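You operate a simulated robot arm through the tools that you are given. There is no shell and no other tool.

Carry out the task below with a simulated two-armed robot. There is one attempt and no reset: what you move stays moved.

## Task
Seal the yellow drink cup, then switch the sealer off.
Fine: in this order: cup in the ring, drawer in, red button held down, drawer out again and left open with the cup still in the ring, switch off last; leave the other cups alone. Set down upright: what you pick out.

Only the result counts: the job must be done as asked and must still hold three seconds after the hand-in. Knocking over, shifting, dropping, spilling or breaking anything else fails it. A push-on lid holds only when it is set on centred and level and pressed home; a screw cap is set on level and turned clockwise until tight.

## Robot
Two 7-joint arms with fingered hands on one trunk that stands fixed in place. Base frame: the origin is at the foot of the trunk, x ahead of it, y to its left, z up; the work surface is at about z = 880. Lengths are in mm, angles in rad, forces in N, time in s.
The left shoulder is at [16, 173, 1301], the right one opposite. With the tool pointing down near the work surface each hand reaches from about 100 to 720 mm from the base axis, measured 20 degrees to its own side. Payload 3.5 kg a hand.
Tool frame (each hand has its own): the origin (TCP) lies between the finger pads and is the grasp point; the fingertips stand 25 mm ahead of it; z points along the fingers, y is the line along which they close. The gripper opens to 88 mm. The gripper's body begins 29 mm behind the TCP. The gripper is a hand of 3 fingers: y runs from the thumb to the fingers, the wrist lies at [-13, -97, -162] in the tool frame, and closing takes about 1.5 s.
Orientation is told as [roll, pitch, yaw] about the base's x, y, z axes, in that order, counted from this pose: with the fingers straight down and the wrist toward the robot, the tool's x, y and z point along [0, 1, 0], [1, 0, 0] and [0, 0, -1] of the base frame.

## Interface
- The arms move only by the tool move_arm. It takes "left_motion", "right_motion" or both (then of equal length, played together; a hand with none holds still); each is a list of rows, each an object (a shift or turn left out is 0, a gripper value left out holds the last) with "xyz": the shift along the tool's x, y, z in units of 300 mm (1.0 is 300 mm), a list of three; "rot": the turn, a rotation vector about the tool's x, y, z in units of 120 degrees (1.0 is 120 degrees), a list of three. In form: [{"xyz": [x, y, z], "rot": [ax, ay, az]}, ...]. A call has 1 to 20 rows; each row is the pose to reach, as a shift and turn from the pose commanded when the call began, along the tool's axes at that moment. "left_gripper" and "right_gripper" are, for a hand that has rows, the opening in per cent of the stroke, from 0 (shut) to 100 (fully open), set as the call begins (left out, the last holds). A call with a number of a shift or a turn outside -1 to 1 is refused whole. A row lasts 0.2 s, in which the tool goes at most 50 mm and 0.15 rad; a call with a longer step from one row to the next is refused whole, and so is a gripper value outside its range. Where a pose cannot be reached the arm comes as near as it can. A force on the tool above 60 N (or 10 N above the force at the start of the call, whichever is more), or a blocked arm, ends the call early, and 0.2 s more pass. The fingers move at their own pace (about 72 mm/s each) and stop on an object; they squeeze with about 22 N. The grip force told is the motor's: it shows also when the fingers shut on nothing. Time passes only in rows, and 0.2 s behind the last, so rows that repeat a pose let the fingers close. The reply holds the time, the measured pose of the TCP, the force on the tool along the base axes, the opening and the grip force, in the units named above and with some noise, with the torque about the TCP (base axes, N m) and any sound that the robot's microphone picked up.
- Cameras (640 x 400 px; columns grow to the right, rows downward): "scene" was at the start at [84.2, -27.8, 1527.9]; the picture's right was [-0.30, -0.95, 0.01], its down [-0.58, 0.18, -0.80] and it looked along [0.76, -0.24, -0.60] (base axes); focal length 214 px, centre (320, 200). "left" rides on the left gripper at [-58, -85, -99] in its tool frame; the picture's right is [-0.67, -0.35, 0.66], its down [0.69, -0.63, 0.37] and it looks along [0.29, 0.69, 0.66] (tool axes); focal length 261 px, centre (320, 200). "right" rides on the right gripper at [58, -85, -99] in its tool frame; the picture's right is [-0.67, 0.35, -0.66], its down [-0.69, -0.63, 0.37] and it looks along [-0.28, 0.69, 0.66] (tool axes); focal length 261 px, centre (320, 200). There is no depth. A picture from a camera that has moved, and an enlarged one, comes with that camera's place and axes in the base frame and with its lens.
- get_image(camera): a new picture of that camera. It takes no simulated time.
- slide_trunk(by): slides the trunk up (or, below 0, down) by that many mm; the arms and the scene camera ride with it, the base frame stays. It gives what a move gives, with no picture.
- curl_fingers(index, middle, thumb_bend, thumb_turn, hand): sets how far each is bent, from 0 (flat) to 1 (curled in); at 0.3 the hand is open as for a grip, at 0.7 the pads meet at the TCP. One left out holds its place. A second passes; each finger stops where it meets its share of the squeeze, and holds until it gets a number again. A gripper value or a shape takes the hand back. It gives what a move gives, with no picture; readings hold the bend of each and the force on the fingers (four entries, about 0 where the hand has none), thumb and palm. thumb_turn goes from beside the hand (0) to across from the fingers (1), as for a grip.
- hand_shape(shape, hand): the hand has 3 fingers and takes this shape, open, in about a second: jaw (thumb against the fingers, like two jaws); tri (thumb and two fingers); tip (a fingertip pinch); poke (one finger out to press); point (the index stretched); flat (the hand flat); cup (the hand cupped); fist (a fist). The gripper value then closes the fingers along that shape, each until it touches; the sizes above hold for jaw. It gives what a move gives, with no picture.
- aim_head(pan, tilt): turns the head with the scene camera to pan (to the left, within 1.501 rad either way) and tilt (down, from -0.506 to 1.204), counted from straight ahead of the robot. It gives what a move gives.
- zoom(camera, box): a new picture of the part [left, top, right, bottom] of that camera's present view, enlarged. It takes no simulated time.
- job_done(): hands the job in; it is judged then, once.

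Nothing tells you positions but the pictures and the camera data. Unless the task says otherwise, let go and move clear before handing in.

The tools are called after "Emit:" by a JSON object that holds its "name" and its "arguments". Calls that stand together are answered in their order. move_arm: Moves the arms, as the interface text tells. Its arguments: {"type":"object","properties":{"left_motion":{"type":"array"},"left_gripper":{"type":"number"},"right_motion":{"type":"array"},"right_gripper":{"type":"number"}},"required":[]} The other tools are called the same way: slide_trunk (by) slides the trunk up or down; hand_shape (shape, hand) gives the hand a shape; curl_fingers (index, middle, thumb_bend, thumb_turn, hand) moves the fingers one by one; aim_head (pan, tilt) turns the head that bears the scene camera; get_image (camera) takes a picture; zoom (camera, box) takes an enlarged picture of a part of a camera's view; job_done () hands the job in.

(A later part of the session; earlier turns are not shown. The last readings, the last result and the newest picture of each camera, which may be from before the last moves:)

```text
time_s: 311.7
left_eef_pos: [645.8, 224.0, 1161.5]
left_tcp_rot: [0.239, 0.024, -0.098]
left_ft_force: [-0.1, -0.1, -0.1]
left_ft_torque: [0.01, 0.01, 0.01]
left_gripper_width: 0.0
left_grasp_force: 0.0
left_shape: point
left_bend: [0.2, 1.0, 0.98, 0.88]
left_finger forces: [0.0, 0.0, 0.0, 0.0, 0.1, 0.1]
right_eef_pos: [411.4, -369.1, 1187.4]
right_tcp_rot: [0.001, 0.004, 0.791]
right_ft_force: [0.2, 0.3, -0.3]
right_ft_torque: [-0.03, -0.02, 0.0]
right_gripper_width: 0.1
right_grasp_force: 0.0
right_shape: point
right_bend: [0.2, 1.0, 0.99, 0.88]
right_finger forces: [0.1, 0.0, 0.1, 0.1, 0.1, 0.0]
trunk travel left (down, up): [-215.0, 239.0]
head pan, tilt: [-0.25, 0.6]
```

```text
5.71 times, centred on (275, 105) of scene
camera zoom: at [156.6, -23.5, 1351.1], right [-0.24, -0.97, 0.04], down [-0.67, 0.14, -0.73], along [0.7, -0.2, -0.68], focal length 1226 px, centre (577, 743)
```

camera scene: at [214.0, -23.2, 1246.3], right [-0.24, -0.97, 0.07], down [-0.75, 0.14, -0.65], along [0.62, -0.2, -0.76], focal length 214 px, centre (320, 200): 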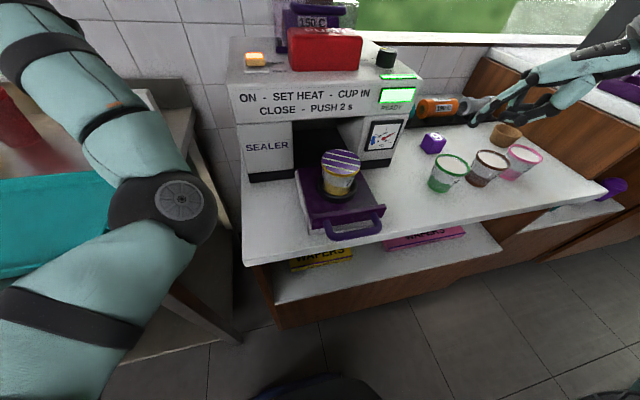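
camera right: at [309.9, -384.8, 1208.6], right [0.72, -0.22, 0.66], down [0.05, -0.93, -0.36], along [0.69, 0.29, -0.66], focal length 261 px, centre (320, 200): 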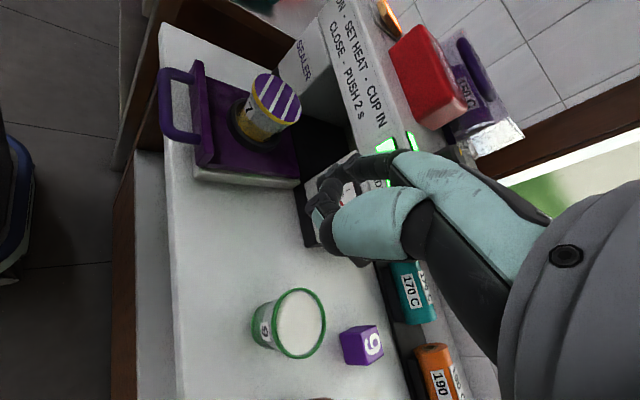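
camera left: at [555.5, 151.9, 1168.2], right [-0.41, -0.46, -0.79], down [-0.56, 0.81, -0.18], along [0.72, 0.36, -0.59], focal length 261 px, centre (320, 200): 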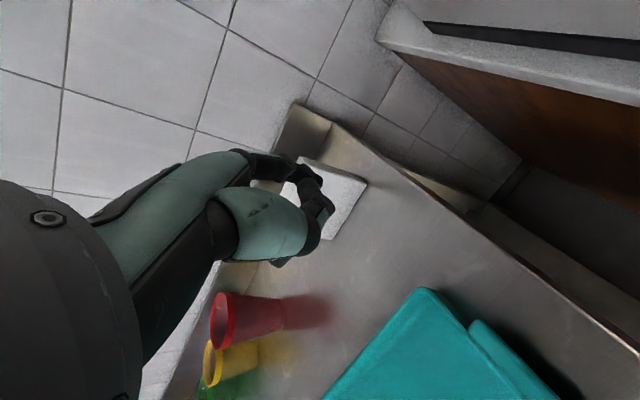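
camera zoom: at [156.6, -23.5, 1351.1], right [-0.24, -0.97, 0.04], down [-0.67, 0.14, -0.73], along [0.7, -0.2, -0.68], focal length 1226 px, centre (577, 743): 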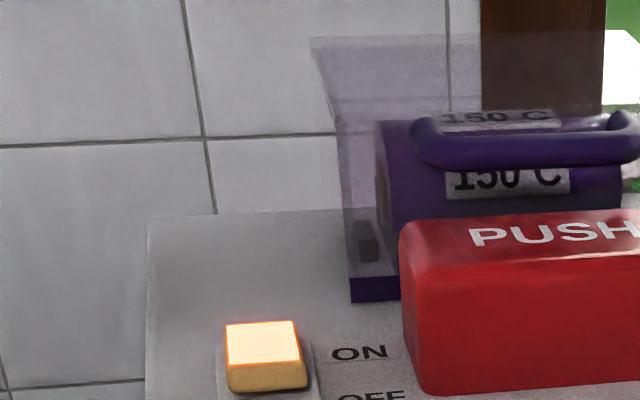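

The rocker's near (OFF) half is raised, centred near (640, -22, 1123). I'll try the right hand, pitched forward again, to press that half.

Emit:
{"name": "move_arm", "arguments": {"right_motion": [{"xyz": [0.015, 0.07, -0.01], "rot": [0, 0, 0.02]}, {"xyz": [0.032, 0.145, -0.02], "rot": [0, 0, 0.045]}, {"xyz": [0.048, 0.22, -0.03], "rot": [0, 0, 0.07]}, {"xyz": [0.065, 0.295, -0.04], "rot": [0, 0, 0.095]}, {"xyz": [0.08, 0.365, -0.048], "rot": [0, 0, 0.118]}, {"xyz": [0.095, 0.436, -0.053], "rot": [0, 0, 0.138]}, {"xyz": [0.095, 0.436, -0.053], "rot": [0, 0, 0.138]}]}}

Emit:
{"name": "move_arm", "arguments": {"right_motion": [{"xyz": [0, 0, -0.01], "rot": [-0.04, 0, 0]}, {"xyz": [0, 0, -0.02], "rot": [-0.08, 0, 0]}, {"xyz": [0, 0, -0.02], "rot": [-0.12, 0, 0]}, {"xyz": [0, 0, -0.02], "rot": [-0.16, 0, 0]}, {"xyz": [0, 0, -0.02], "rot": [-0.2, 0, 0]}, {"xyz": [0, 0, -0.02], "rot": [-0.24, 0, 0]}, {"xyz": [0, 0, -0.02], "rot": [-0.24, 0, 0]}]}}

```text
time_s: 313.3
left_eef_pos: [646.4, 223.4, 1161.1]
left_tcp_rot: [0.241, 0.022, -0.096]
left_ft_force: [0.8, 0.0, -0.4]
left_ft_torque: [0.02, -0.01, 0.0]
left_gripper_width: 0.0
left_grasp_force: 0.0
left_shape: point
left_bend: [0.2, 1.0, 0.98, 0.88]
left_finger forces: [0.0, 0.0, 0.2, 0.0, 0.1, 0.0]
right_eef_pos: [481.3, -253.0, 1204.8]
right_tcp_rot: [0.0, 0.001, 0.501]
right_ft_force: [0.2, 0.3, 0.4]
right_ft_torque: [-0.02, 0.02, -0.03]
right_gripper_width: 0.0
right_grasp_force: 0.1
right_shape: point
right_bend: [0.2, 1.0, 0.99, 0.88]
right_finger forces: [0.0, 0.0, 0.0, 0.0, 0.0, 0.1]
trunk travel left (down, up): [-215.0, 239.0]
head pan, tilt: [-0.25, 0.6]
```

```text
time_s: 314.9
left_eef_pos: [645.4, 225.6, 1161.9]
left_tcp_rot: [0.238, 0.023, -0.096]
left_ft_force: [0.0, -0.1, -0.4]
left_ft_torque: [0.02, 0.02, -0.01]
left_gripper_width: 0.0
left_grasp_force: 0.1
left_shape: point
left_bend: [0.2, 1.0, 0.98, 0.88]
left_finger forces: [0.1, 0.0, 0.1, 0.0, 0.0, 0.1]
right_eef_pos: [481.5, -254.3, 1209.3]
right_tcp_rot: [0.0, -0.503, 0.503]
right_ft_force: [-0.2, 1.0, -0.5]
right_ft_torque: [-0.04, -0.02, -0.01]
right_gripper_width: 0.0
right_grasp_force: 0.0
right_shape: point
right_bend: [0.2, 1.0, 0.99, 0.88]
right_finger forces: [0.0, 0.1, 0.0, 0.1, 0.0, 0.0]
trunk travel left (down, up): [-215.0, 239.0]
head pan, tilt: [-0.25, 0.6]
```

Emit:
{"name": "move_arm", "arguments": {"right_motion": [{"xyz": [0.04, 0.05, 0.03]}, {"xyz": [0.08, 0.1, 0.07]}, {"xyz": [0.12, 0.15, 0.115]}, {"xyz": [0.16, 0.2, 0.165]}, {"xyz": [0.2, 0.25, 0.215]}, {"xyz": [0.24, 0.3, 0.26]}, {"xyz": [0.28, 0.35, 0.305]}, {"xyz": [0.32, 0.4, 0.35]}, {"xyz": [0.356, 0.45, 0.396]}, {"xyz": [0.391, 0.5, 0.442]}, {"xyz": [0.391, 0.5, 0.442]}]}}

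Emit:
{"name": "zoom", "arguments": {"camera": "scene", "box": [220, 50, 380, 180]}}

```text
time_s: 317.3
left_eef_pos: [645.7, 224.3, 1160.2]
left_tcp_rot: [0.239, 0.025, -0.095]
left_ft_force: [0.1, 0.6, -0.1]
left_ft_torque: [0.01, -0.04, -0.01]
left_gripper_width: 0.1
left_grasp_force: 0.1
left_shape: point
left_bend: [0.2, 1.0, 0.98, 0.88]
left_finger forces: [0.0, 0.0, 0.1, 0.1, 0.0, 0.0]
right_eef_pos: [568.2, -100.8, 1174.0]
right_tcp_rot: [0.0, -0.503, 0.5]
right_ft_force: [0.6, -0.4, 0.0]
right_ft_torque: [0.01, 0.01, 0.01]
right_gripper_width: 0.0
right_grasp_force: 0.0
right_shape: point
right_bend: [0.2, 1.0, 0.99, 0.88]
right_finger forces: [0.0, 0.0, 0.0, 0.0, 0.0, 0.0]
right hand out of reach, approached as far as the arm can: row 8, 9, 10, 11
trunk travel left (down, up): [-215.0, 239.0]
head pan, tilt: [-0.25, 0.6]
```

```text
3.08 times, centred on (300, 115) of scene
camera zoom: at [156.4, -23.6, 1351.1], right [-0.24, -0.97, 0.04], down [-0.67, 0.14, -0.73], along [0.7, -0.2, -0.68], focal length 660 px, centre (382, 462)
```

zoom: 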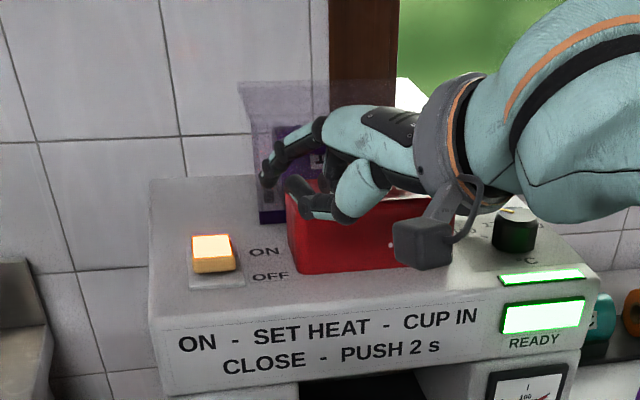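

The right arm falls about 40 mm short of the switch. I'll retract it and try with the left hand, which sits closer to the switch.

Emit:
{"name": "move_arm", "arguments": {"right_motion": [{"xyz": [-0.05, -0.06, -0.045]}, {"xyz": [-0.1, -0.12, -0.1]}, {"xyz": [-0.15, -0.18, -0.155]}, {"xyz": [-0.2, -0.24, -0.21]}, {"xyz": [-0.26, -0.31, -0.265]}, {"xyz": [-0.32, -0.36, -0.31]}, {"xyz": [-0.36, -0.4, -0.33]}, {"xyz": [-0.36, -0.4, -0.33]}]}}

Emit:
{"name": "move_arm", "arguments": {"left_motion": [{"xyz": [-0.06, 0.0, -0.01]}, {"xyz": [-0.13, 0.01, -0.02]}, {"xyz": [-0.2, 0.02, -0.03]}, {"xyz": [-0.27, 0.03, -0.04]}, {"xyz": [-0.34, 0.04, -0.05]}, {"xyz": [-0.41, 0.05, -0.06]}, {"xyz": [-0.41, 0.05, -0.06]}]}}

Emit:
{"name": "get_image", "arguments": {"camera": "scene"}}

```text
time_s: 319.1
left_eef_pos: [644.7, 225.3, 1161.7]
left_tcp_rot: [0.24, 0.023, -0.097]
left_ft_force: [-0.5, -0.5, -0.1]
left_ft_torque: [0.02, 0.01, 0.03]
left_gripper_width: 0.2
left_grasp_force: 0.0
left_shape: point
left_bend: [0.2, 1.0, 0.98, 0.88]
left_finger forces: [0.0, 0.0, 0.0, 0.1, 0.0, 0.0]
right_eef_pos: [488.1, -269.0, 1201.3]
right_tcp_rot: [0.001, -0.503, 0.504]
right_ft_force: [0.6, -0.1, -0.1]
right_ft_torque: [-0.02, 0.02, -0.02]
right_gripper_width: 0.1
right_grasp_force: 0.0
right_shape: point
right_bend: [0.2, 1.0, 0.99, 0.88]
right_finger forces: [0.0, 0.1, 0.0, 0.0, 0.0, 0.1]
trunk travel left (down, up): [-215.0, 239.0]
head pan, tilt: [-0.25, 0.6]
```

```text
time_s: 320.9
left_eef_pos: [660.3, 164.9, 1164.7]
left_tcp_rot: [0.227, -0.002, 0.016]
left_ft_force: [-0.9, -0.9, -0.4]
left_ft_torque: [-0.02, -0.01, 0.03]
left_gripper_width: 0.0
left_grasp_force: 0.1
left_shape: point
left_bend: [0.2, 1.0, 0.98, 0.88]
left_finger forces: [0.0, 0.0, 0.0, 0.0, 0.1, 0.0]
right_eef_pos: [489.1, -269.6, 1201.1]
right_tcp_rot: [0.0, -0.502, 0.501]
right_ft_force: [0.3, -0.3, 0.5]
right_ft_torque: [-0.01, 0.03, 0.0]
right_gripper_width: 0.2
right_grasp_force: 0.0
right_shape: point
right_bend: [0.2, 1.0, 0.99, 0.88]
right_finger forces: [0.0, 0.1, 0.1, 0.1, 0.0, 0.1]
trunk travel left (down, up): [-215.0, 239.0]
head pan, tilt: [-0.25, 0.6]
stopped in row 7 (left hand): the arm was blocked; the commanded pose is now the measured one
```

```text
taken
camera scene: at [156.3, -23.3, 1351.2], right [-0.24, -0.97, 0.04], down [-0.67, 0.14, -0.73], along [0.7, -0.2, -0.68], focal length 214 px, centre (320, 200)
```

scene: 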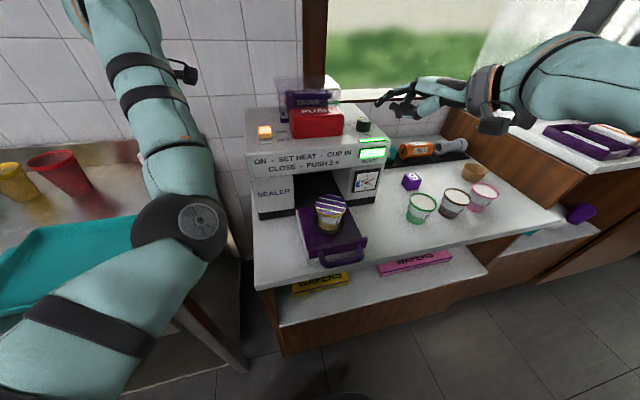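

The left wrist is over-flexed because the shoulder is low relative to the hand. I'll raise the trunk so the left forearm comes down onto the switch instead.

Emit:
{"name": "move_arm", "arguments": {"left_motion": [{"xyz": [0.03, 0, -0.02]}, {"xyz": [0.07, 0, -0.03]}, {"xyz": [0.1, 0, -0.03]}, {"xyz": [0.1, 0, -0.03]}]}}

Emit:
{"name": "slide_trunk", "arguments": {"by": 75}}

Emit:
{"name": "slide_trunk", "arguments": {"by": 75}}

Emit:
{"name": "get_image", "arguments": {"camera": "scene"}}

```text
time_s: 321.9
left_eef_pos: [659.3, 187.8, 1182.0]
left_tcp_rot: [0.23, -0.005, 0.008]
left_ft_force: [-0.2, -0.4, 0.0]
left_ft_torque: [0.01, -0.01, -0.03]
left_gripper_width: 0.0
left_grasp_force: 0.0
left_shape: point
left_bend: [0.2, 1.0, 0.98, 0.88]
left_finger forces: [0.1, 0.0, 0.1, 0.1, 0.0, 0.0]
right_eef_pos: [489.8, -269.7, 1201.6]
right_tcp_rot: [0.001, -0.501, 0.499]
right_ft_force: [0.0, 0.5, -1.0]
right_ft_torque: [-0.02, 0.0, -0.01]
right_gripper_width: 0.0
right_grasp_force: 0.0
right_shape: point
right_bend: [0.2, 1.0, 0.99, 0.88]
right_finger forces: [0.0, 0.0, 0.0, 0.0, 0.0, 0.0]
trunk travel left (down, up): [-215.0, 239.0]
head pan, tilt: [-0.25, 0.6]
```

```text
time_s: 323.0
left_eef_pos: [659.3, 187.2, 1256.8]
left_tcp_rot: [0.229, -0.003, 0.007]
left_ft_force: [0.8, -0.1, -0.1]
left_ft_torque: [0.02, 0.01, -0.01]
left_gripper_width: 0.1
left_grasp_force: 0.0
left_shape: point
left_bend: [0.2, 1.0, 0.98, 0.88]
left_finger forces: [0.0, 0.0, 0.1, 0.0, 0.1, 0.1]
right_eef_pos: [488.6, -268.8, 1276.3]
right_tcp_rot: [-0.001, -0.502, 0.5]
right_ft_force: [-0.1, 0.0, 0.5]
right_ft_torque: [-0.03, -0.02, 0.01]
right_gripper_width: 0.1
right_grasp_force: 0.0
right_shape: point
right_bend: [0.2, 1.0, 0.99, 0.88]
right_finger forces: [0.1, 0.0, 0.0, 0.0, 0.0, 0.0]
trunk travel left (down, up): [-290.0, 164.0]
head pan, tilt: [-0.25, 0.6]
```

```text
time_s: 324.1
left_eef_pos: [659.9, 187.2, 1330.5]
left_tcp_rot: [0.227, -0.004, 0.007]
left_ft_force: [-0.7, 0.6, 0.1]
left_ft_torque: [0.0, 0.0, 0.01]
left_gripper_width: 0.0
left_grasp_force: 0.0
left_shape: point
left_bend: [0.2, 1.0, 0.98, 0.88]
left_finger forces: [0.0, 0.0, 0.0, 0.0, 0.0, 0.1]
right_eef_pos: [489.7, -268.9, 1351.6]
right_tcp_rot: [0.0, -0.5, 0.503]
right_ft_force: [0.0, 0.3, -1.1]
right_ft_torque: [0.0, 0.02, 0.0]
right_gripper_width: 0.0
right_grasp_force: 0.0
right_shape: point
right_bend: [0.2, 1.0, 0.99, 0.88]
right_finger forces: [0.0, 0.0, 0.0, 0.0, 0.1, 0.0]
trunk travel left (down, up): [-365.0, 89.0]
head pan, tilt: [-0.25, 0.6]
```

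```text
taken
camera scene: at [88.8, -23.4, 1520.4], right [-0.25, -0.97, 0.01], down [-0.57, 0.14, -0.81], along [0.79, -0.2, -0.58], focal length 214 px, centre (320, 200)
```

scene: 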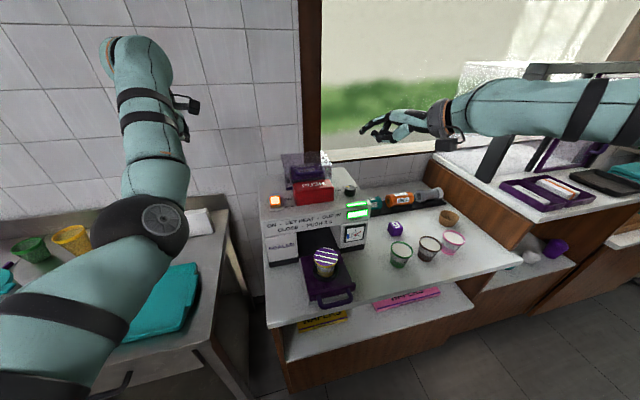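

Emit:
{"name": "move_arm", "arguments": {"left_motion": [{"xyz": [-0.016, 0, 0.07], "rot": [0, -0.015, 0.01]}, {"xyz": [-0.033, 0, 0.14], "rot": [0, -0.03, 0.02]}, {"xyz": [-0.05, 0, 0.21], "rot": [0, -0.05, 0.03]}, {"xyz": [-0.066, 0, 0.28], "rot": [0, -0.07, 0.04]}, {"xyz": [-0.082, 0, 0.35], "rot": [0, -0.09, 0.05]}, {"xyz": [-0.098, 0, 0.4], "rot": [0, -0.108, 0.06]}, {"xyz": [-0.098, 0, 0.4], "rot": [0, -0.108, 0.06]}]}}

Emit:
{"name": "get_image", "arguments": {"camera": "scene"}}

```text
time_s: 325.7
left_eef_pos: [659.7, 185.5, 1208.4]
left_tcp_rot: [0.0, 0.011, -0.116]
left_ft_force: [0.7, -0.4, 0.2]
left_ft_torque: [-0.01, -0.05, -0.01]
left_gripper_width: 0.2
left_grasp_force: 0.0
left_shape: point
left_bend: [0.2, 1.0, 0.98, 0.88]
left_finger forces: [0.0, 0.0, 0.0, 0.1, 0.0, 0.1]
right_eef_pos: [488.9, -269.3, 1350.8]
right_tcp_rot: [0.0, -0.503, 0.502]
right_ft_force: [0.1, 0.5, -0.2]
right_ft_torque: [-0.02, 0.01, -0.02]
right_gripper_width: 0.0
right_grasp_force: 0.0
right_shape: point
right_bend: [0.2, 1.0, 0.99, 0.88]
right_finger forces: [0.0, 0.0, 0.1, 0.0, 0.0, 0.1]
trunk travel left (down, up): [-365.0, 89.0]
head pan, tilt: [-0.25, 0.6]
```

```text
taken
camera scene: at [88.7, -23.6, 1520.2], right [-0.25, -0.97, 0.01], down [-0.57, 0.14, -0.81], along [0.79, -0.2, -0.58], focal length 214 px, centre (320, 200)
```

scene: 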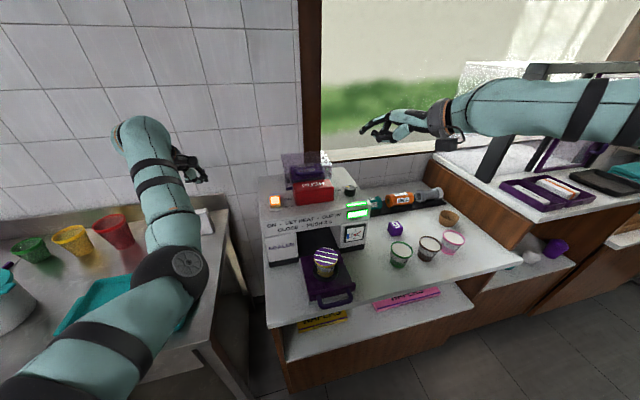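

Emit:
{"name": "move_arm", "arguments": {"left_motion": [{"xyz": [-0.06, -0.007, 0.007], "rot": [0, 0, 0.008]}, {"xyz": [-0.12, -0.014, 0.014], "rot": [0, 0, 0.016]}, {"xyz": [-0.18, -0.021, 0.02], "rot": [0, 0, 0.024]}, {"xyz": [-0.235, -0.027, 0.027], "rot": [0, 0, 0.032]}, {"xyz": [-0.289, -0.033, 0.033], "rot": [0, 0, 0.04]}, {"xyz": [-0.289, -0.033, 0.033], "rot": [0, 0, 0.04]}]}}

Emit:
{"name": "move_arm", "arguments": {"left_motion": [{"xyz": [-0.05, -0.01, 0], "rot": [0, 0, 0.008]}, {"xyz": [-0.1, -0.02, 0], "rot": [0, 0, 0.016]}, {"xyz": [-0.15, -0.03, 0], "rot": [0, 0, 0.024]}, {"xyz": [-0.2, -0.04, 0], "rot": [0, 0, 0.032]}, {"xyz": [-0.2, -0.04, 0], "rot": [0, 0, 0.032]}]}}

Emit:
{"name": "get_image", "arguments": {"camera": "left"}}

```text
time_s: 327.1
left_eef_pos: [639.0, 101.8, 1197.3]
left_tcp_rot: [0.0, 0.011, -0.2]
left_ft_force: [0.1, 0.5, -0.6]
left_ft_torque: [0.02, -0.02, -0.02]
left_gripper_width: 0.1
left_grasp_force: 0.0
left_shape: point
left_bend: [0.2, 1.0, 0.98, 0.88]
left_finger forces: [0.0, 0.0, 0.1, 0.1, 0.0, 0.1]
right_eef_pos: [490.3, -269.0, 1351.6]
right_tcp_rot: [0.0, -0.502, 0.502]
right_ft_force: [0.0, -0.1, 0.6]
right_ft_torque: [-0.04, 0.01, 0.0]
right_gripper_width: 0.2
right_grasp_force: 0.1
right_shape: point
right_bend: [0.2, 1.0, 0.99, 0.88]
right_finger forces: [0.0, 0.1, 0.0, 0.0, 0.0, 0.0]
trunk travel left (down, up): [-365.0, 89.0]
head pan, tilt: [-0.25, 0.6]
```

```text
time_s: 328.5
left_eef_pos: [630.1, 91.1, 1210.0]
left_tcp_rot: [0.017, -0.008, -0.193]
left_ft_force: [-0.6, -0.9, -0.8]
left_ft_torque: [-0.02, 0.03, -0.02]
left_gripper_width: 0.2
left_grasp_force: 0.1
left_shape: point
left_bend: [0.2, 1.0, 0.98, 0.88]
left_finger forces: [0.1, 0.1, 0.0, 0.0, 0.0, 0.0]
right_eef_pos: [489.2, -268.2, 1351.8]
right_tcp_rot: [0.0, -0.5, 0.504]
right_ft_force: [-0.5, -0.4, 0.2]
right_ft_torque: [0.03, 0.05, -0.01]
right_gripper_width: 0.1
right_grasp_force: 0.1
right_shape: point
right_bend: [0.2, 1.0, 0.99, 0.88]
right_finger forces: [0.0, 0.0, 0.0, 0.1, 0.0, 0.0]
trunk travel left (down, up): [-365.0, 89.0]
head pan, tilt: [-0.25, 0.6]
stopped in row 5 (left hand): the arm was blocked; the commanded pose is now the measured one
```

```text
taken
camera left: at [535.4, 49.1, 1308.3], right [-0.46, -0.58, -0.67], down [-0.48, 0.8, -0.36], along [0.74, 0.16, -0.65], focal length 261 px, centre (320, 200)
```

left: 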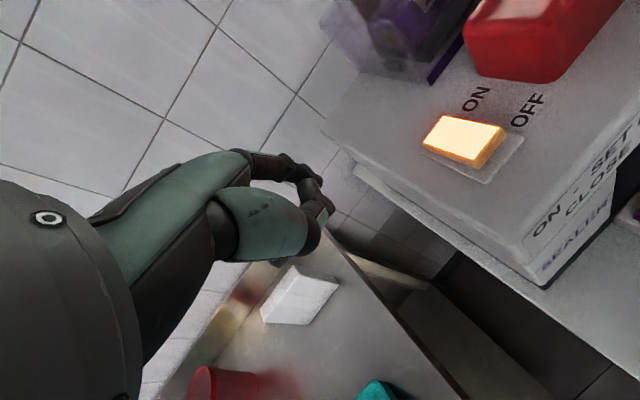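

The left shoulder limits it again at y of about 90. When the hand was rolled left earlier, though, the wrist could move right freely. So I'll press the rocker with the hand rolled: roll to about 1.1 rad first, then move right.

Emit:
{"name": "move_arm", "arguments": {"left_motion": [{"xyz": [0.06, 0.003, 0]}, {"xyz": [0.13, 0.007, 0]}, {"xyz": [0.206, 0.011, 0]}, {"xyz": [0.206, 0.011, 0]}]}}

Emit:
{"name": "move_arm", "arguments": {"left_motion": [{"xyz": [0.075, 0, -0.011], "rot": [0, 0.0668, 0]}, {"xyz": [0.148, 0, -0.033], "rot": [0, 0.1337, 0]}, {"xyz": [0.216, 0, -0.065], "rot": [0, 0.2005, 0]}, {"xyz": [0.28, 0, -0.105], "rot": [0, 0.2674, 0]}, {"xyz": [0.338, 0, -0.155], "rot": [0, 0.3342, 0]}, {"xyz": [0.388, 0, -0.212], "rot": [0, 0.4011, 0]}, {"xyz": [0.429, 0, -0.275], "rot": [0, 0.4679, 0]}, {"xyz": [0.462, 0, -0.344], "rot": [0, 0.5348, 0]}, {"xyz": [0.462, 0, -0.344], "rot": [0, 0.5348, 0]}]}}

Emit:
{"name": "get_image", "arguments": {"camera": "scene"}}

```text
time_s: 329.5
left_eef_pos: [646.3, 146.4, 1211.4]
left_tcp_rot: [0.016, -0.009, -0.2]
left_ft_force: [0.4, 0.1, 0.1]
left_ft_torque: [0.02, 0.02, 0.02]
left_gripper_width: 0.0
left_grasp_force: 0.1
left_shape: point
left_bend: [0.2, 1.0, 0.98, 0.88]
left_finger forces: [0.1, 0.0, 0.1, 0.0, 0.0, 0.0]
right_eef_pos: [487.9, -270.1, 1350.4]
right_tcp_rot: [0.0, -0.502, 0.503]
right_ft_force: [0.0, 0.1, 0.4]
right_ft_torque: [0.01, -0.01, 0.0]
right_gripper_width: 0.0
right_grasp_force: 0.1
right_shape: point
right_bend: [0.2, 1.0, 0.99, 0.88]
right_finger forces: [0.0, 0.0, 0.0, 0.0, 0.0, 0.0]
trunk travel left (down, up): [-365.0, 89.0]
head pan, tilt: [-0.25, 0.6]
```

```text
time_s: 331.5
left_eef_pos: [671.5, 281.1, 1316.1]
left_tcp_rot: [1.139, -0.008, -0.199]
left_ft_force: [0.5, 0.4, -0.5]
left_ft_torque: [0.02, -0.01, -0.02]
left_gripper_width: 0.1
left_grasp_force: 0.2
left_shape: point
left_bend: [0.2, 1.0, 0.98, 0.88]
left_finger forces: [0.0, 0.1, 0.0, 0.0, 0.0, 0.1]
right_eef_pos: [487.7, -270.1, 1350.4]
right_tcp_rot: [-0.001, -0.502, 0.503]
right_ft_force: [0.6, -0.6, -0.8]
right_ft_torque: [-0.01, 0.04, -0.02]
right_gripper_width: 0.0
right_grasp_force: 0.0
right_shape: point
right_bend: [0.2, 1.0, 0.99, 0.88]
right_finger forces: [0.0, 0.0, 0.0, 0.0, 0.0, 0.0]
trunk travel left (down, up): [-365.0, 89.0]
head pan, tilt: [-0.25, 0.6]
```

```text
taken
camera scene: at [88.9, -23.6, 1520.2], right [-0.25, -0.97, 0.01], down [-0.57, 0.14, -0.81], along [0.79, -0.2, -0.58], focal length 214 px, centre (320, 200)
```

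scene: 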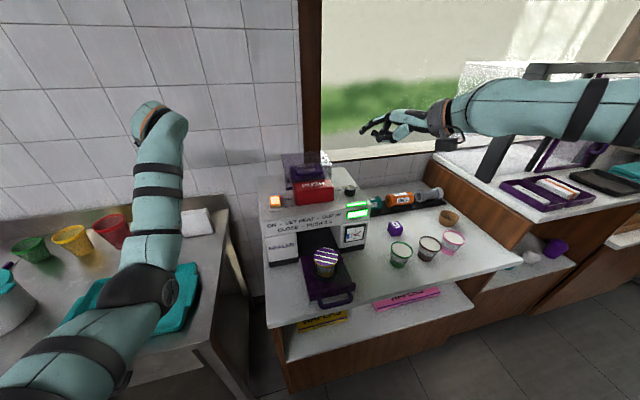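

Rolled successfully. Now I'll move right in stages above the switch.

Emit:
{"name": "move_arm", "arguments": {"left_motion": [{"xyz": [-0.046, 0, -0.06]}, {"xyz": [-0.093, 0, -0.12]}, {"xyz": [-0.14, 0, -0.18]}, {"xyz": [-0.186, 0, -0.24]}, {"xyz": [-0.233, 0, -0.3]}, {"xyz": [-0.28, 0, -0.36]}, {"xyz": [-0.324, -0.001, -0.417]}, {"xyz": [-0.324, -0.001, -0.417]}]}}

Emit:
{"name": "move_arm", "arguments": {"left_motion": [{"xyz": [-0.055, -0.01, -0.05]}, {"xyz": [-0.11, -0.02, -0.1]}, {"xyz": [-0.165, -0.03, -0.15]}, {"xyz": [-0.22, -0.04, -0.2]}, {"xyz": [-0.27, -0.045, -0.25]}, {"xyz": [-0.32, -0.05, -0.3]}, {"xyz": [-0.32, -0.05, -0.3]}]}}

Emit:
{"name": "get_image", "arguments": {"camera": "scene"}}

Emit:
{"name": "get_image", "arguments": {"camera": "left"}}

```text
time_s: 333.3
left_eef_pos: [641.2, 129.9, 1281.3]
left_tcp_rot: [1.136, -0.01, -0.199]
left_ft_force: [-0.2, -0.2, -0.3]
left_ft_torque: [0.0, -0.01, 0.01]
left_gripper_width: 0.0
left_grasp_force: 0.0
left_shape: point
left_bend: [0.2, 1.0, 0.98, 0.88]
left_finger forces: [0.0, 0.0, 0.0, 0.0, 0.0, 0.0]
right_eef_pos: [489.0, -268.5, 1352.0]
right_tcp_rot: [0.0, -0.504, 0.503]
right_ft_force: [0.7, 0.5, -0.1]
right_ft_torque: [-0.01, -0.01, -0.02]
right_gripper_width: 0.0
right_grasp_force: 0.1
right_shape: point
right_bend: [0.2, 1.0, 0.99, 0.88]
right_finger forces: [0.0, 0.0, 0.0, 0.1, 0.1, 0.1]
trunk travel left (down, up): [-365.0, 89.0]
head pan, tilt: [-0.25, 0.6]
```

```text
time_s: 335.1
left_eef_pos: [618.3, 57.9, 1242.1]
left_tcp_rot: [1.159, -0.028, -0.125]
left_ft_force: [0.0, -0.5, 0.1]
left_ft_torque: [0.04, -0.03, -0.03]
left_gripper_width: 0.1
left_grasp_force: 0.0
left_shape: point
left_bend: [0.2, 1.0, 0.98, 0.88]
left_finger forces: [0.0, 0.0, 0.0, 0.0, 0.0, 0.0]
right_eef_pos: [487.7, -269.6, 1351.3]
right_tcp_rot: [-0.001, -0.501, 0.502]
right_ft_force: [1.1, -0.7, 0.3]
right_ft_torque: [-0.01, 0.01, -0.02]
right_gripper_width: 0.0
right_grasp_force: 0.1
right_shape: point
right_bend: [0.2, 1.0, 0.99, 0.88]
right_finger forces: [0.0, 0.1, 0.0, 0.1, 0.0, 0.0]
trunk travel left (down, up): [-365.0, 89.0]
head pan, tilt: [-0.25, 0.6]
stopped in row 7 (left hand): the arm was blocked; the commanded pose is now the measured one
```

```text
taken
camera scene: at [88.9, -23.4, 1520.2], right [-0.25, -0.97, 0.01], down [-0.57, 0.14, -0.81], along [0.79, -0.2, -0.58], focal length 214 px, centre (320, 200)
```

scene: 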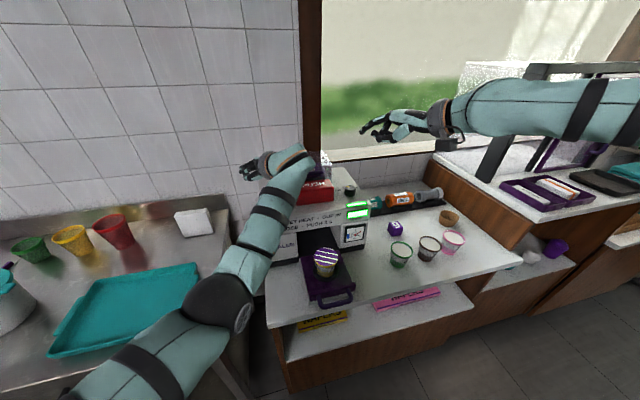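

```text
taken
camera left: at [520.9, -45.5, 1225.7], right [-0.28, 0.37, -0.89], down [-0.56, 0.69, 0.46], along [0.78, 0.63, 0.02], focal length 261 px, centre (320, 200)
```

left: 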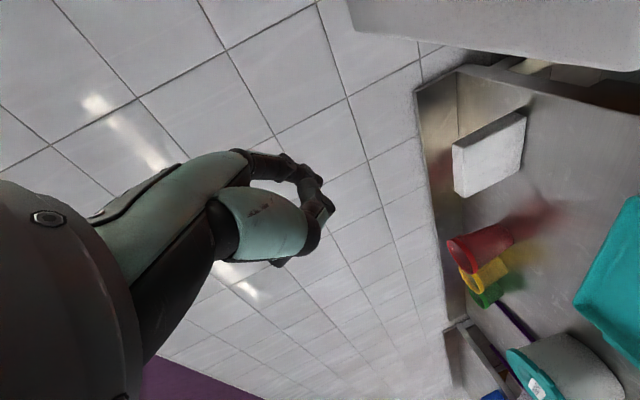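

Emit:
{"name": "move_arm", "arguments": {"left_motion": [{"xyz": [-0.045, 0, 0.02]}, {"xyz": [-0.09, 0, 0.04]}, {"xyz": [-0.135, 0, 0.06]}, {"xyz": [-0.183, -0.006, 0.08]}, {"xyz": [-0.183, -0.006, 0.08]}]}}

Emit:
{"name": "get_image", "arguments": {"camera": "scene"}}

```text
time_s: 336.3
left_eef_pos: [623.6, 73.6, 1186.1]
left_tcp_rot: [1.169, -0.039, -0.1]
left_ft_force: [-0.2, -0.2, 0.1]
left_ft_torque: [-0.03, -0.01, -0.03]
left_gripper_width: 0.0
left_grasp_force: 0.0
left_shape: point
left_bend: [0.2, 1.0, 0.98, 0.88]
left_finger forces: [0.0, 0.0, 0.1, 0.0, 0.0, 0.0]
right_eef_pos: [488.8, -269.1, 1351.2]
right_tcp_rot: [0.001, -0.503, 0.503]
right_ft_force: [-0.4, -0.5, -0.4]
right_ft_torque: [0.0, 0.0, 0.0]
right_gripper_width: 0.0
right_grasp_force: 0.0
right_shape: point
right_bend: [0.2, 1.0, 0.99, 0.88]
right_finger forces: [0.0, 0.0, 0.1, 0.0, 0.2, 0.0]
trunk travel left (down, up): [-365.0, 89.0]
head pan, tilt: [-0.25, 0.6]
```

```text
taken
camera scene: at [88.8, -23.6, 1520.2], right [-0.25, -0.97, 0.01], down [-0.57, 0.14, -0.81], along [0.79, -0.2, -0.58], focal length 214 px, centre (320, 200)
```

scene: 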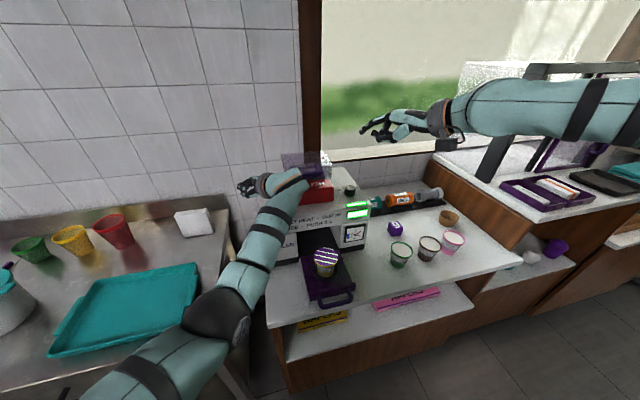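

Emit:
{"name": "move_arm", "arguments": {"left_motion": [{"xyz": [0.1, 0, -0.002]}, {"xyz": [0.21, 0, -0.005]}, {"xyz": [0.32, 0, -0.007]}, {"xyz": [0.43, 0, -0.01]}, {"xyz": [0.538, 0, -0.012]}, {"xyz": [0.538, 0, -0.012]}]}}

Emit:
{"name": "slide_trunk", "arguments": {"by": -60}}

Emit:
{"name": "slide_trunk", "arguments": {"by": -48}}

Emit:
{"name": "get_image", "arguments": {"camera": "scene"}}

```text
time_s: 337.7
left_eef_pos: [621.6, 114.7, 1329.4]
left_tcp_rot: [1.156, -0.026, -0.133]
left_ft_force: [0.3, 0.4, 0.1]
left_ft_torque: [-0.01, 0.02, 0.02]
left_gripper_width: 0.0
left_grasp_force: 0.0
left_shape: point
left_bend: [0.2, 1.0, 0.98, 0.88]
left_finger forces: [0.0, 0.1, 0.1, 0.0, 0.0, 0.1]
right_eef_pos: [488.3, -269.4, 1350.5]
right_tcp_rot: [-0.001, -0.502, 0.503]
right_ft_force: [0.5, 0.2, -0.1]
right_ft_torque: [0.01, 0.01, 0.0]
right_gripper_width: 0.0
right_grasp_force: 0.0
right_shape: point
right_bend: [0.2, 1.0, 0.99, 0.88]
right_finger forces: [0.0, 0.1, 0.0, 0.0, 0.0, 0.1]
trunk travel left (down, up): [-365.0, 89.0]
head pan, tilt: [-0.25, 0.6]
```

```text
time_s: 338.7
left_eef_pos: [621.9, 125.3, 1269.8]
left_tcp_rot: [1.165, -0.03, -0.118]
left_ft_force: [1.0, 0.5, 1.2]
left_ft_torque: [-0.02, -0.02, -0.02]
left_gripper_width: 0.0
left_grasp_force: 0.0
left_shape: point
left_bend: [0.2, 1.0, 0.98, 0.88]
left_finger forces: [0.0, 0.0, 0.1, 0.0, 0.0, 0.0]
right_eef_pos: [487.7, -268.6, 1291.4]
right_tcp_rot: [-0.001, -0.504, 0.503]
right_ft_force: [0.3, 0.0, 0.1]
right_ft_torque: [0.01, 0.02, -0.03]
right_gripper_width: 0.1
right_grasp_force: 0.0
right_shape: point
right_bend: [0.2, 1.0, 0.99, 0.88]
right_finger forces: [0.0, 0.0, 0.0, 0.1, 0.0, 0.0]
trunk travel left (down, up): [-305.0, 149.0]
head pan, tilt: [-0.25, 0.6]
```

```text
time_s: 339.6
left_eef_pos: [626.5, 143.9, 1225.4]
left_tcp_rot: [1.176, -0.038, -0.082]
left_ft_force: [-0.4, -0.1, 0.1]
left_ft_torque: [0.02, 0.0, 0.0]
left_gripper_width: 0.3
left_grasp_force: 0.0
left_shape: point
left_bend: [0.2, 1.0, 0.98, 0.88]
left_finger forces: [0.0, 0.0, 0.0, 0.1, 0.1, 0.1]
right_eef_pos: [489.1, -269.8, 1243.8]
right_tcp_rot: [-0.001, -0.503, 0.502]
right_ft_force: [-0.4, 0.2, 0.7]
right_ft_torque: [0.0, -0.03, -0.02]
right_gripper_width: 0.0
right_grasp_force: 0.0
right_shape: point
right_bend: [0.2, 1.0, 0.99, 0.88]
right_finger forces: [0.1, 0.0, 0.0, 0.1, 0.0, 0.0]
trunk travel left (down, up): [-257.0, 197.0]
head pan, tilt: [-0.25, 0.6]
```

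```text
taken
camera scene: at [131.1, -23.3, 1400.9], right [-0.25, -0.97, 0.03], down [-0.63, 0.14, -0.76], along [0.74, -0.2, -0.64], focal length 214 px, centre (320, 200)
```

scene: 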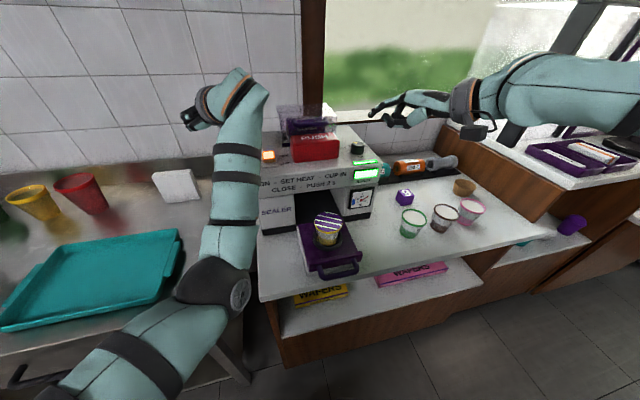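

Emit:
{"name": "move_arm", "arguments": {"left_motion": [{"xyz": [0.08, 0.03, 0.015], "rot": [0, 0.018, 0]}, {"xyz": [0.16, 0.06, 0.03], "rot": [0, 0.036, 0]}, {"xyz": [0.24, 0.092, 0.043], "rot": [0, 0.053, 0]}, {"xyz": [0.32, 0.123, 0.057], "rot": [0, 0.07, 0]}, {"xyz": [0.4, 0.154, 0.071], "rot": [0, 0.088, 0]}, {"xyz": [0.475, 0.184, 0.085], "rot": [0, 0.105, 0]}, {"xyz": [0.475, 0.184, 0.085], "rot": [0, 0.105, 0]}]}}

Emit:
{"name": "get_image", "arguments": {"camera": "scene"}}

```text
time_s: 341.2
left_eef_pos: [685.3, 187.3, 1341.7]
left_tcp_rot: [1.376, -0.027, -0.132]
left_ft_force: [0.1, -0.5, 0.3]
left_ft_torque: [0.01, 0.01, -0.01]
left_gripper_width: 0.0
left_grasp_force: 0.2
left_shape: point
left_bend: [0.2, 1.0, 0.98, 0.88]
left_finger forces: [0.0, 0.0, 0.0, 0.0, 0.0, 0.0]
right_eef_pos: [489.0, -269.4, 1242.6]
right_tcp_rot: [0.0, -0.503, 0.5]
right_ft_force: [-0.3, -0.2, 0.3]
right_ft_torque: [-0.02, -0.02, -0.05]
right_gripper_width: 0.0
right_grasp_force: 0.1
right_shape: point
right_bend: [0.2, 1.0, 0.99, 0.88]
right_finger forces: [0.0, 0.1, 0.1, 0.0, 0.0, 0.1]
trunk travel left (down, up): [-257.0, 197.0]
head pan, tilt: [-0.25, 0.6]
```

```text
taken
camera scene: at [131.7, -23.8, 1400.9], right [-0.25, -0.97, 0.03], down [-0.63, 0.14, -0.76], along [0.74, -0.2, -0.65], focal length 214 px, centre (320, 200)
```

scene: 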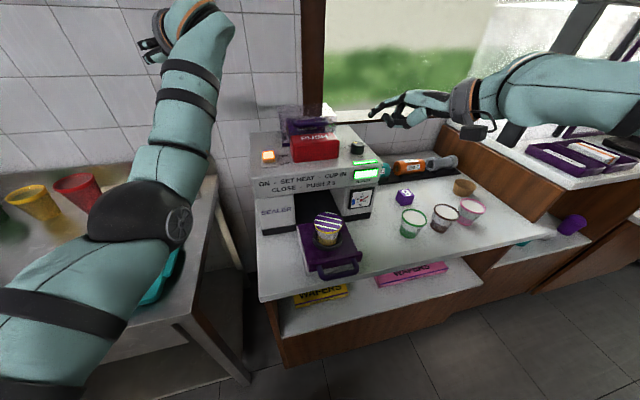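

Emit:
{"name": "move_arm", "arguments": {"left_motion": [{"xyz": [-0.018, -0.01, -0.06]}, {"xyz": [-0.035, -0.021, -0.123]}, {"xyz": [-0.052, -0.031, -0.185]}, {"xyz": [-0.07, -0.042, -0.246]}, {"xyz": [-0.087, -0.052, -0.308]}, {"xyz": [-0.105, -0.063, -0.37]}, {"xyz": [-0.122, -0.073, -0.431]}, {"xyz": [-0.122, -0.073, -0.431]}]}}

Emit:
{"name": "get_image", "arguments": {"camera": "scene"}}

```text
time_s: 343.0
left_eef_pos: [649.4, 68.8, 1321.4]
left_tcp_rot: [1.375, -0.011, -0.112]
left_ft_force: [0.1, -0.5, 0.4]
left_ft_torque: [0.02, -0.03, 0.01]
left_gripper_width: 0.2
left_grasp_force: 0.1
left_shape: point
left_bend: [0.2, 1.0, 0.98, 0.88]
left_finger forces: [0.0, 0.0, 0.1, 0.0, 0.1, 0.1]
right_eef_pos: [487.9, -269.7, 1243.6]
right_tcp_rot: [0.0, -0.503, 0.502]
right_ft_force: [-0.4, -0.6, -0.6]
right_ft_torque: [-0.02, -0.04, -0.02]
right_gripper_width: 0.0
right_grasp_force: 0.0
right_shape: point
right_bend: [0.2, 1.0, 0.99, 0.88]
right_finger forces: [0.0, 0.0, 0.1, 0.0, 0.0, 0.0]
trunk travel left (down, up): [-257.0, 197.0]
head pan, tilt: [-0.25, 0.6]
```

```text
taken
camera scene: at [131.8, -23.4, 1400.9], right [-0.25, -0.97, 0.03], down [-0.63, 0.14, -0.76], along [0.74, -0.2, -0.65], focal length 214 px, centre (320, 200)
```

scene: 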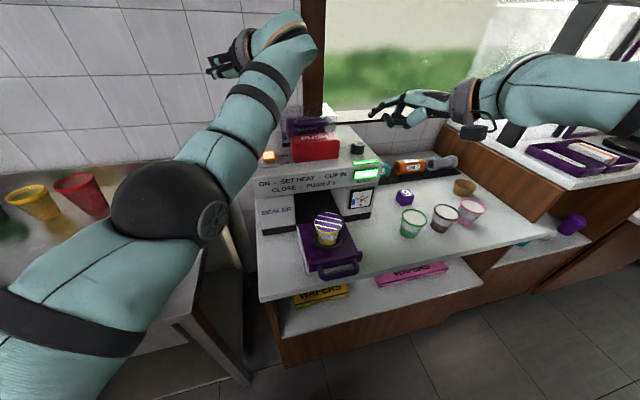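

The left wrist is above the machine again. Now I'll unroll about the wrist to a modest roll with a backward pitch, so that the index comes down over the near half of the rocker. Partial first.

Emit:
{"name": "move_arm", "arguments": {"left_motion": [{"xyz": [-0.067, -0.009, 0.01], "rot": [0.0122, -0.0607, 0.0142]}, {"xyz": [-0.134, -0.022, 0.009], "rot": [0.0243, -0.1214, 0.0284]}, {"xyz": [-0.2, -0.036, -0.002], "rot": [0.0365, -0.1822, 0.0426]}, {"xyz": [-0.263, -0.052, -0.023], "rot": [0.0487, -0.2429, 0.0569]}, {"xyz": [-0.322, -0.069, -0.054], "rot": [0.0609, -0.3036, 0.0711]}, {"xyz": [-0.322, -0.069, -0.054], "rot": [0.0609, -0.3036, 0.0711]}]}}

Emit:
{"name": "get_image", "arguments": {"camera": "scene"}}

Emit:
{"name": "get_image", "arguments": {"camera": "left"}}

```text
time_s: 344.6
left_eef_pos: [632.1, 48.8, 1198.2]
left_tcp_rot: [0.737, 0.231, -0.055]
left_ft_force: [0.4, 0.6, -0.1]
left_ft_torque: [0.01, 0.01, -0.01]
left_gripper_width: 0.0
left_grasp_force: 0.1
left_shape: point
left_bend: [0.2, 1.0, 0.98, 0.88]
left_finger forces: [0.0, 0.1, 0.0, 0.0, 0.1, 0.0]
right_eef_pos: [488.7, -269.7, 1243.7]
right_tcp_rot: [-0.001, -0.5, 0.503]
right_ft_force: [-0.3, 0.1, -0.1]
right_ft_torque: [0.02, 0.0, 0.02]
right_gripper_width: 0.1
right_grasp_force: 0.1
right_shape: point
right_bend: [0.2, 1.0, 0.99, 0.88]
right_finger forces: [0.1, 0.1, 0.0, 0.0, 0.1, 0.0]
trunk travel left (down, up): [-257.0, 197.0]
head pan, tilt: [-0.25, 0.6]
stopped in row 6 (left hand): the arm was blocked; the commanded pose is now the measured one
```

```text
taken
camera scene: at [131.9, -23.3, 1400.9], right [-0.25, -0.97, 0.03], down [-0.63, 0.14, -0.76], along [0.74, -0.2, -0.65], focal length 214 px, centre (320, 200)
```

scene: 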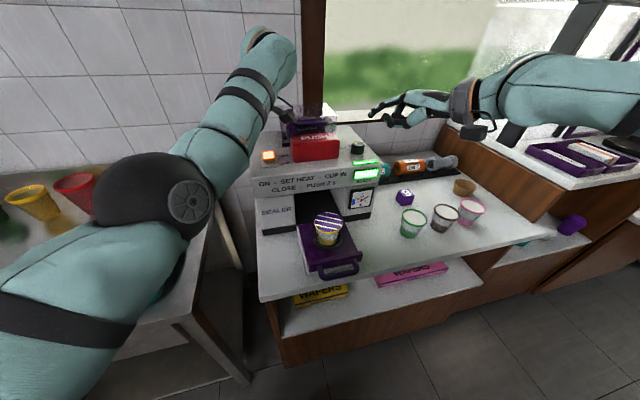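

```text
taken
camera left: at [551.5, -56.4, 1252.4], right [-0.56, -0.03, -0.83], down [-0.53, 0.78, 0.33], along [0.64, 0.62, -0.45], focal length 261 px, centre (320, 200)
```

left: 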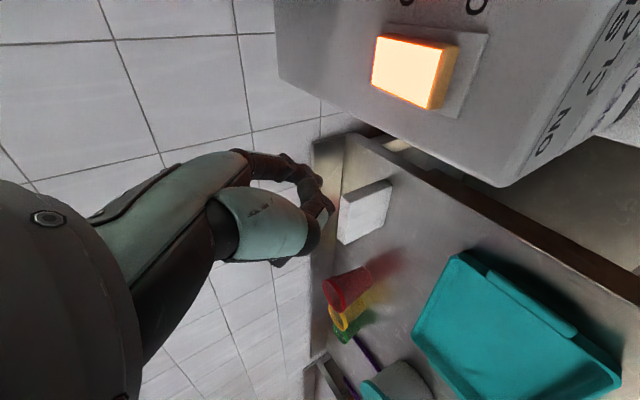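

Wrist at (557, -66) as wanted; the fingertip is 30 mm above and left of the rocker. I'll continue unrolling in small steps.

Emit:
{"name": "move_arm", "arguments": {"left_motion": [{"xyz": [-0.045, -0.003, -0.015], "rot": [0.005, -0.045, 0]}, {"xyz": [-0.095, -0.006, -0.033], "rot": [0.011, -0.09, 0]}, {"xyz": [-0.145, -0.009, -0.055], "rot": [0.017, -0.138, 0]}, {"xyz": [-0.194, -0.011, -0.078], "rot": [0.024, -0.185, 0]}, {"xyz": [-0.194, -0.011, -0.078], "rot": [0.024, -0.185, 0]}]}}

Emit:
{"name": "get_image", "arguments": {"camera": "left"}}

Emit:
{"name": "zoom", "arguments": {"camera": "scene", "box": [220, 50, 380, 200]}}

```text
time_s: 345.8
left_eef_pos: [610.7, -1.9, 1173.4]
left_tcp_rot: [0.355, 0.277, -0.033]
left_ft_force: [-0.1, 0.0, 0.3]
left_ft_torque: [0.03, -0.01, -0.01]
left_gripper_width: 0.1
left_grasp_force: 0.0
left_shape: point
left_bend: [0.2, 1.0, 0.98, 0.88]
left_finger forces: [0.0, 0.0, 0.0, 0.0, 0.0, 0.1]
left hand out of reach, approached as far as the arm can: row 2, 3, 4, 5
right_eef_pos: [488.4, -268.8, 1242.8]
right_tcp_rot: [0.001, -0.504, 0.503]
right_ft_force: [-0.3, 0.1, -0.3]
right_ft_torque: [-0.03, -0.02, 0.02]
right_gripper_width: 0.0
right_grasp_force: 0.1
right_shape: point
right_bend: [0.2, 1.0, 0.99, 0.88]
right_finger forces: [0.0, 0.0, 0.0, 0.0, 0.1, 0.0]
trunk travel left (down, up): [-257.0, 197.0]
head pan, tilt: [-0.25, 0.6]
```

```text
taken
camera left: at [547.4, -89.5, 1266.9], right [-0.58, -0.38, -0.72], down [-0.61, 0.79, 0.07], along [0.54, 0.48, -0.69], focal length 261 px, centre (320, 200)
```

left: 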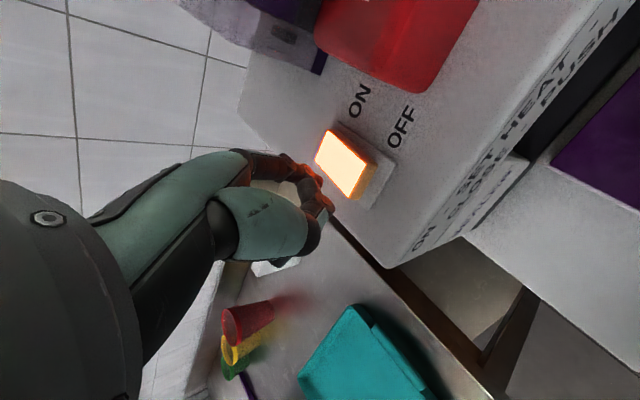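

```text
2.67 times, centred on (300, 125) of scene
camera zoom: at [131.4, -23.5, 1401.0], right [-0.25, -0.97, 0.03], down [-0.63, 0.14, -0.76], along [0.74, -0.2, -0.65], focal length 572 px, centre (373, 400)
```

zoom: 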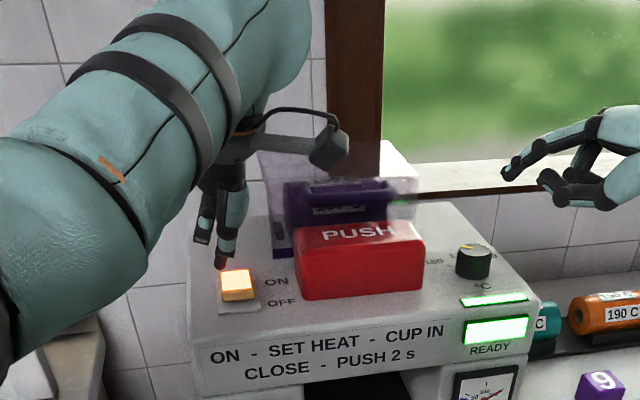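

Very close: the index tip is at about (654, -6, 1138), just left of the rocker. I need about 16 mm right and 12 mm back. Nudging.

Emit:
{"name": "move_arm", "arguments": {"left_motion": [{"xyz": [-0.018, -0.012, -0.003]}, {"xyz": [-0.037, -0.025, -0.006]}, {"xyz": [-0.055, -0.037, -0.009]}, {"xyz": [-0.055, -0.037, -0.009]}]}}

Emit:
{"name": "get_image", "arguments": {"camera": "left"}}

Emit:
{"name": "zoom", "arguments": {"camera": "scene", "box": [240, 90, 340, 190]}}

```text
time_s: 346.8
left_eef_pos: [607.3, -5.8, 1179.7]
left_tcp_rot: [0.344, 0.275, -0.01]
left_ft_force: [-0.3, 0.5, -0.3]
left_ft_torque: [0.01, -0.01, -0.01]
left_gripper_width: 0.0
left_grasp_force: 0.1
left_shape: point
left_bend: [0.2, 1.0, 0.98, 0.88]
left_finger forces: [0.0, 0.0, 0.1, 0.0, 0.0, 0.0]
right_eef_pos: [489.2, -270.0, 1242.0]
right_tcp_rot: [0.002, -0.503, 0.502]
right_ft_force: [0.8, 0.9, -0.1]
right_ft_torque: [0.03, -0.01, 0.01]
right_gripper_width: 0.0
right_grasp_force: 0.0
right_shape: point
right_bend: [0.2, 1.0, 0.99, 0.88]
right_finger forces: [0.0, 0.0, 0.1, 0.0, 0.0, 0.1]
trunk travel left (down, up): [-257.0, 197.0]
head pan, tilt: [-0.25, 0.6]
```

```text
taken
camera left: at [545.7, -92.9, 1274.4], right [-0.57, -0.4, -0.72], down [-0.63, 0.78, 0.06], along [0.53, 0.49, -0.7], focal length 261 px, centre (320, 200)
```

left: 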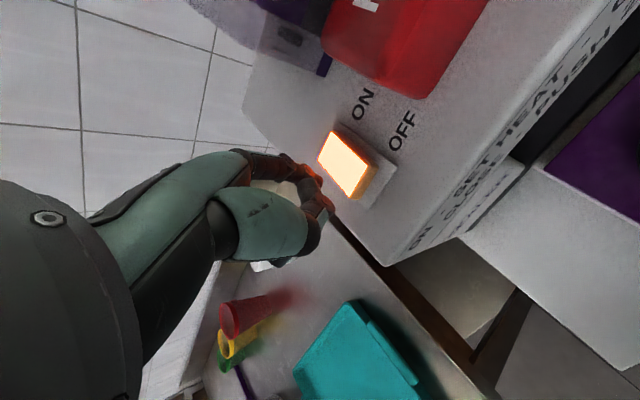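

```text
4.00 times, centred on (290, 140) of scene
camera zoom: at [131.7, -23.5, 1400.9], right [-0.25, -0.97, 0.03], down [-0.63, 0.14, -0.76], along [0.74, -0.2, -0.65], focal length 858 px, centre (440, 440)
```

zoom: 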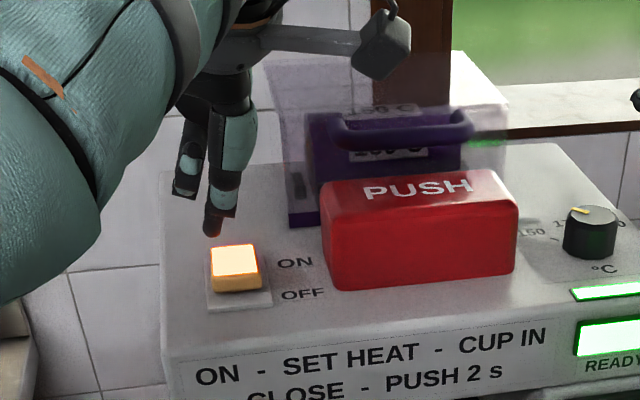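

Emit:
{"name": "move_arm", "arguments": {"left_motion": [{"xyz": [-0.02, -0.012, 0.0]}, {"xyz": [-0.045, -0.025, 0.0]}, {"xyz": [-0.07, -0.037, 0.0]}, {"xyz": [-0.09, -0.045, 0.0]}, {"xyz": [-0.09, -0.045, 0.0]}]}}

Emit:
{"name": "zoom", "arguments": {"camera": "scene", "box": [240, 90, 340, 190]}}

```text
time_s: 348.2
left_eef_pos: [606.9, -1.9, 1177.5]
left_tcp_rot: [0.326, 0.278, 0.039]
left_ft_force: [-0.9, -0.1, -0.5]
left_ft_torque: [0.04, -0.02, -0.01]
left_gripper_width: 0.0
left_grasp_force: 0.0
left_shape: point
left_bend: [0.2, 1.0, 0.98, 0.88]
left_finger forces: [0.0, 0.0, 0.0, 0.0, 0.0, 0.0]
left hand out of reach, approached as far as the arm can: row 2, 3, 4, 5
right_eef_pos: [489.3, -268.7, 1243.6]
right_tcp_rot: [0.0, -0.501, 0.503]
right_ft_force: [-0.2, 0.1, 0.2]
right_ft_torque: [0.05, 0.03, 0.02]
right_gripper_width: 0.0
right_grasp_force: 0.0
right_shape: point
right_bend: [0.2, 1.0, 0.99, 0.88]
right_finger forces: [0.0, 0.1, 0.1, 0.1, 0.1, 0.0]
trunk travel left (down, up): [-257.0, 197.0]
head pan, tilt: [-0.25, 0.6]
stopped in row 5 (left hand): the arm was blocked; the commanded pose is now the measured one
```

```text
4.00 times, centred on (290, 140) of scene
camera zoom: at [131.8, -23.3, 1400.9], right [-0.25, -0.97, 0.03], down [-0.63, 0.14, -0.76], along [0.74, -0.2, -0.65], focal length 858 px, centre (440, 440)
```

zoom: 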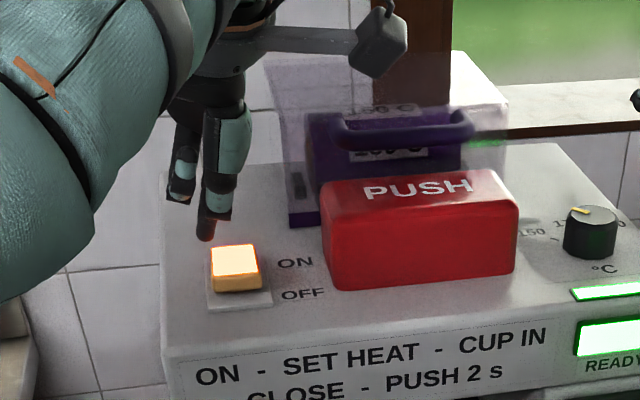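

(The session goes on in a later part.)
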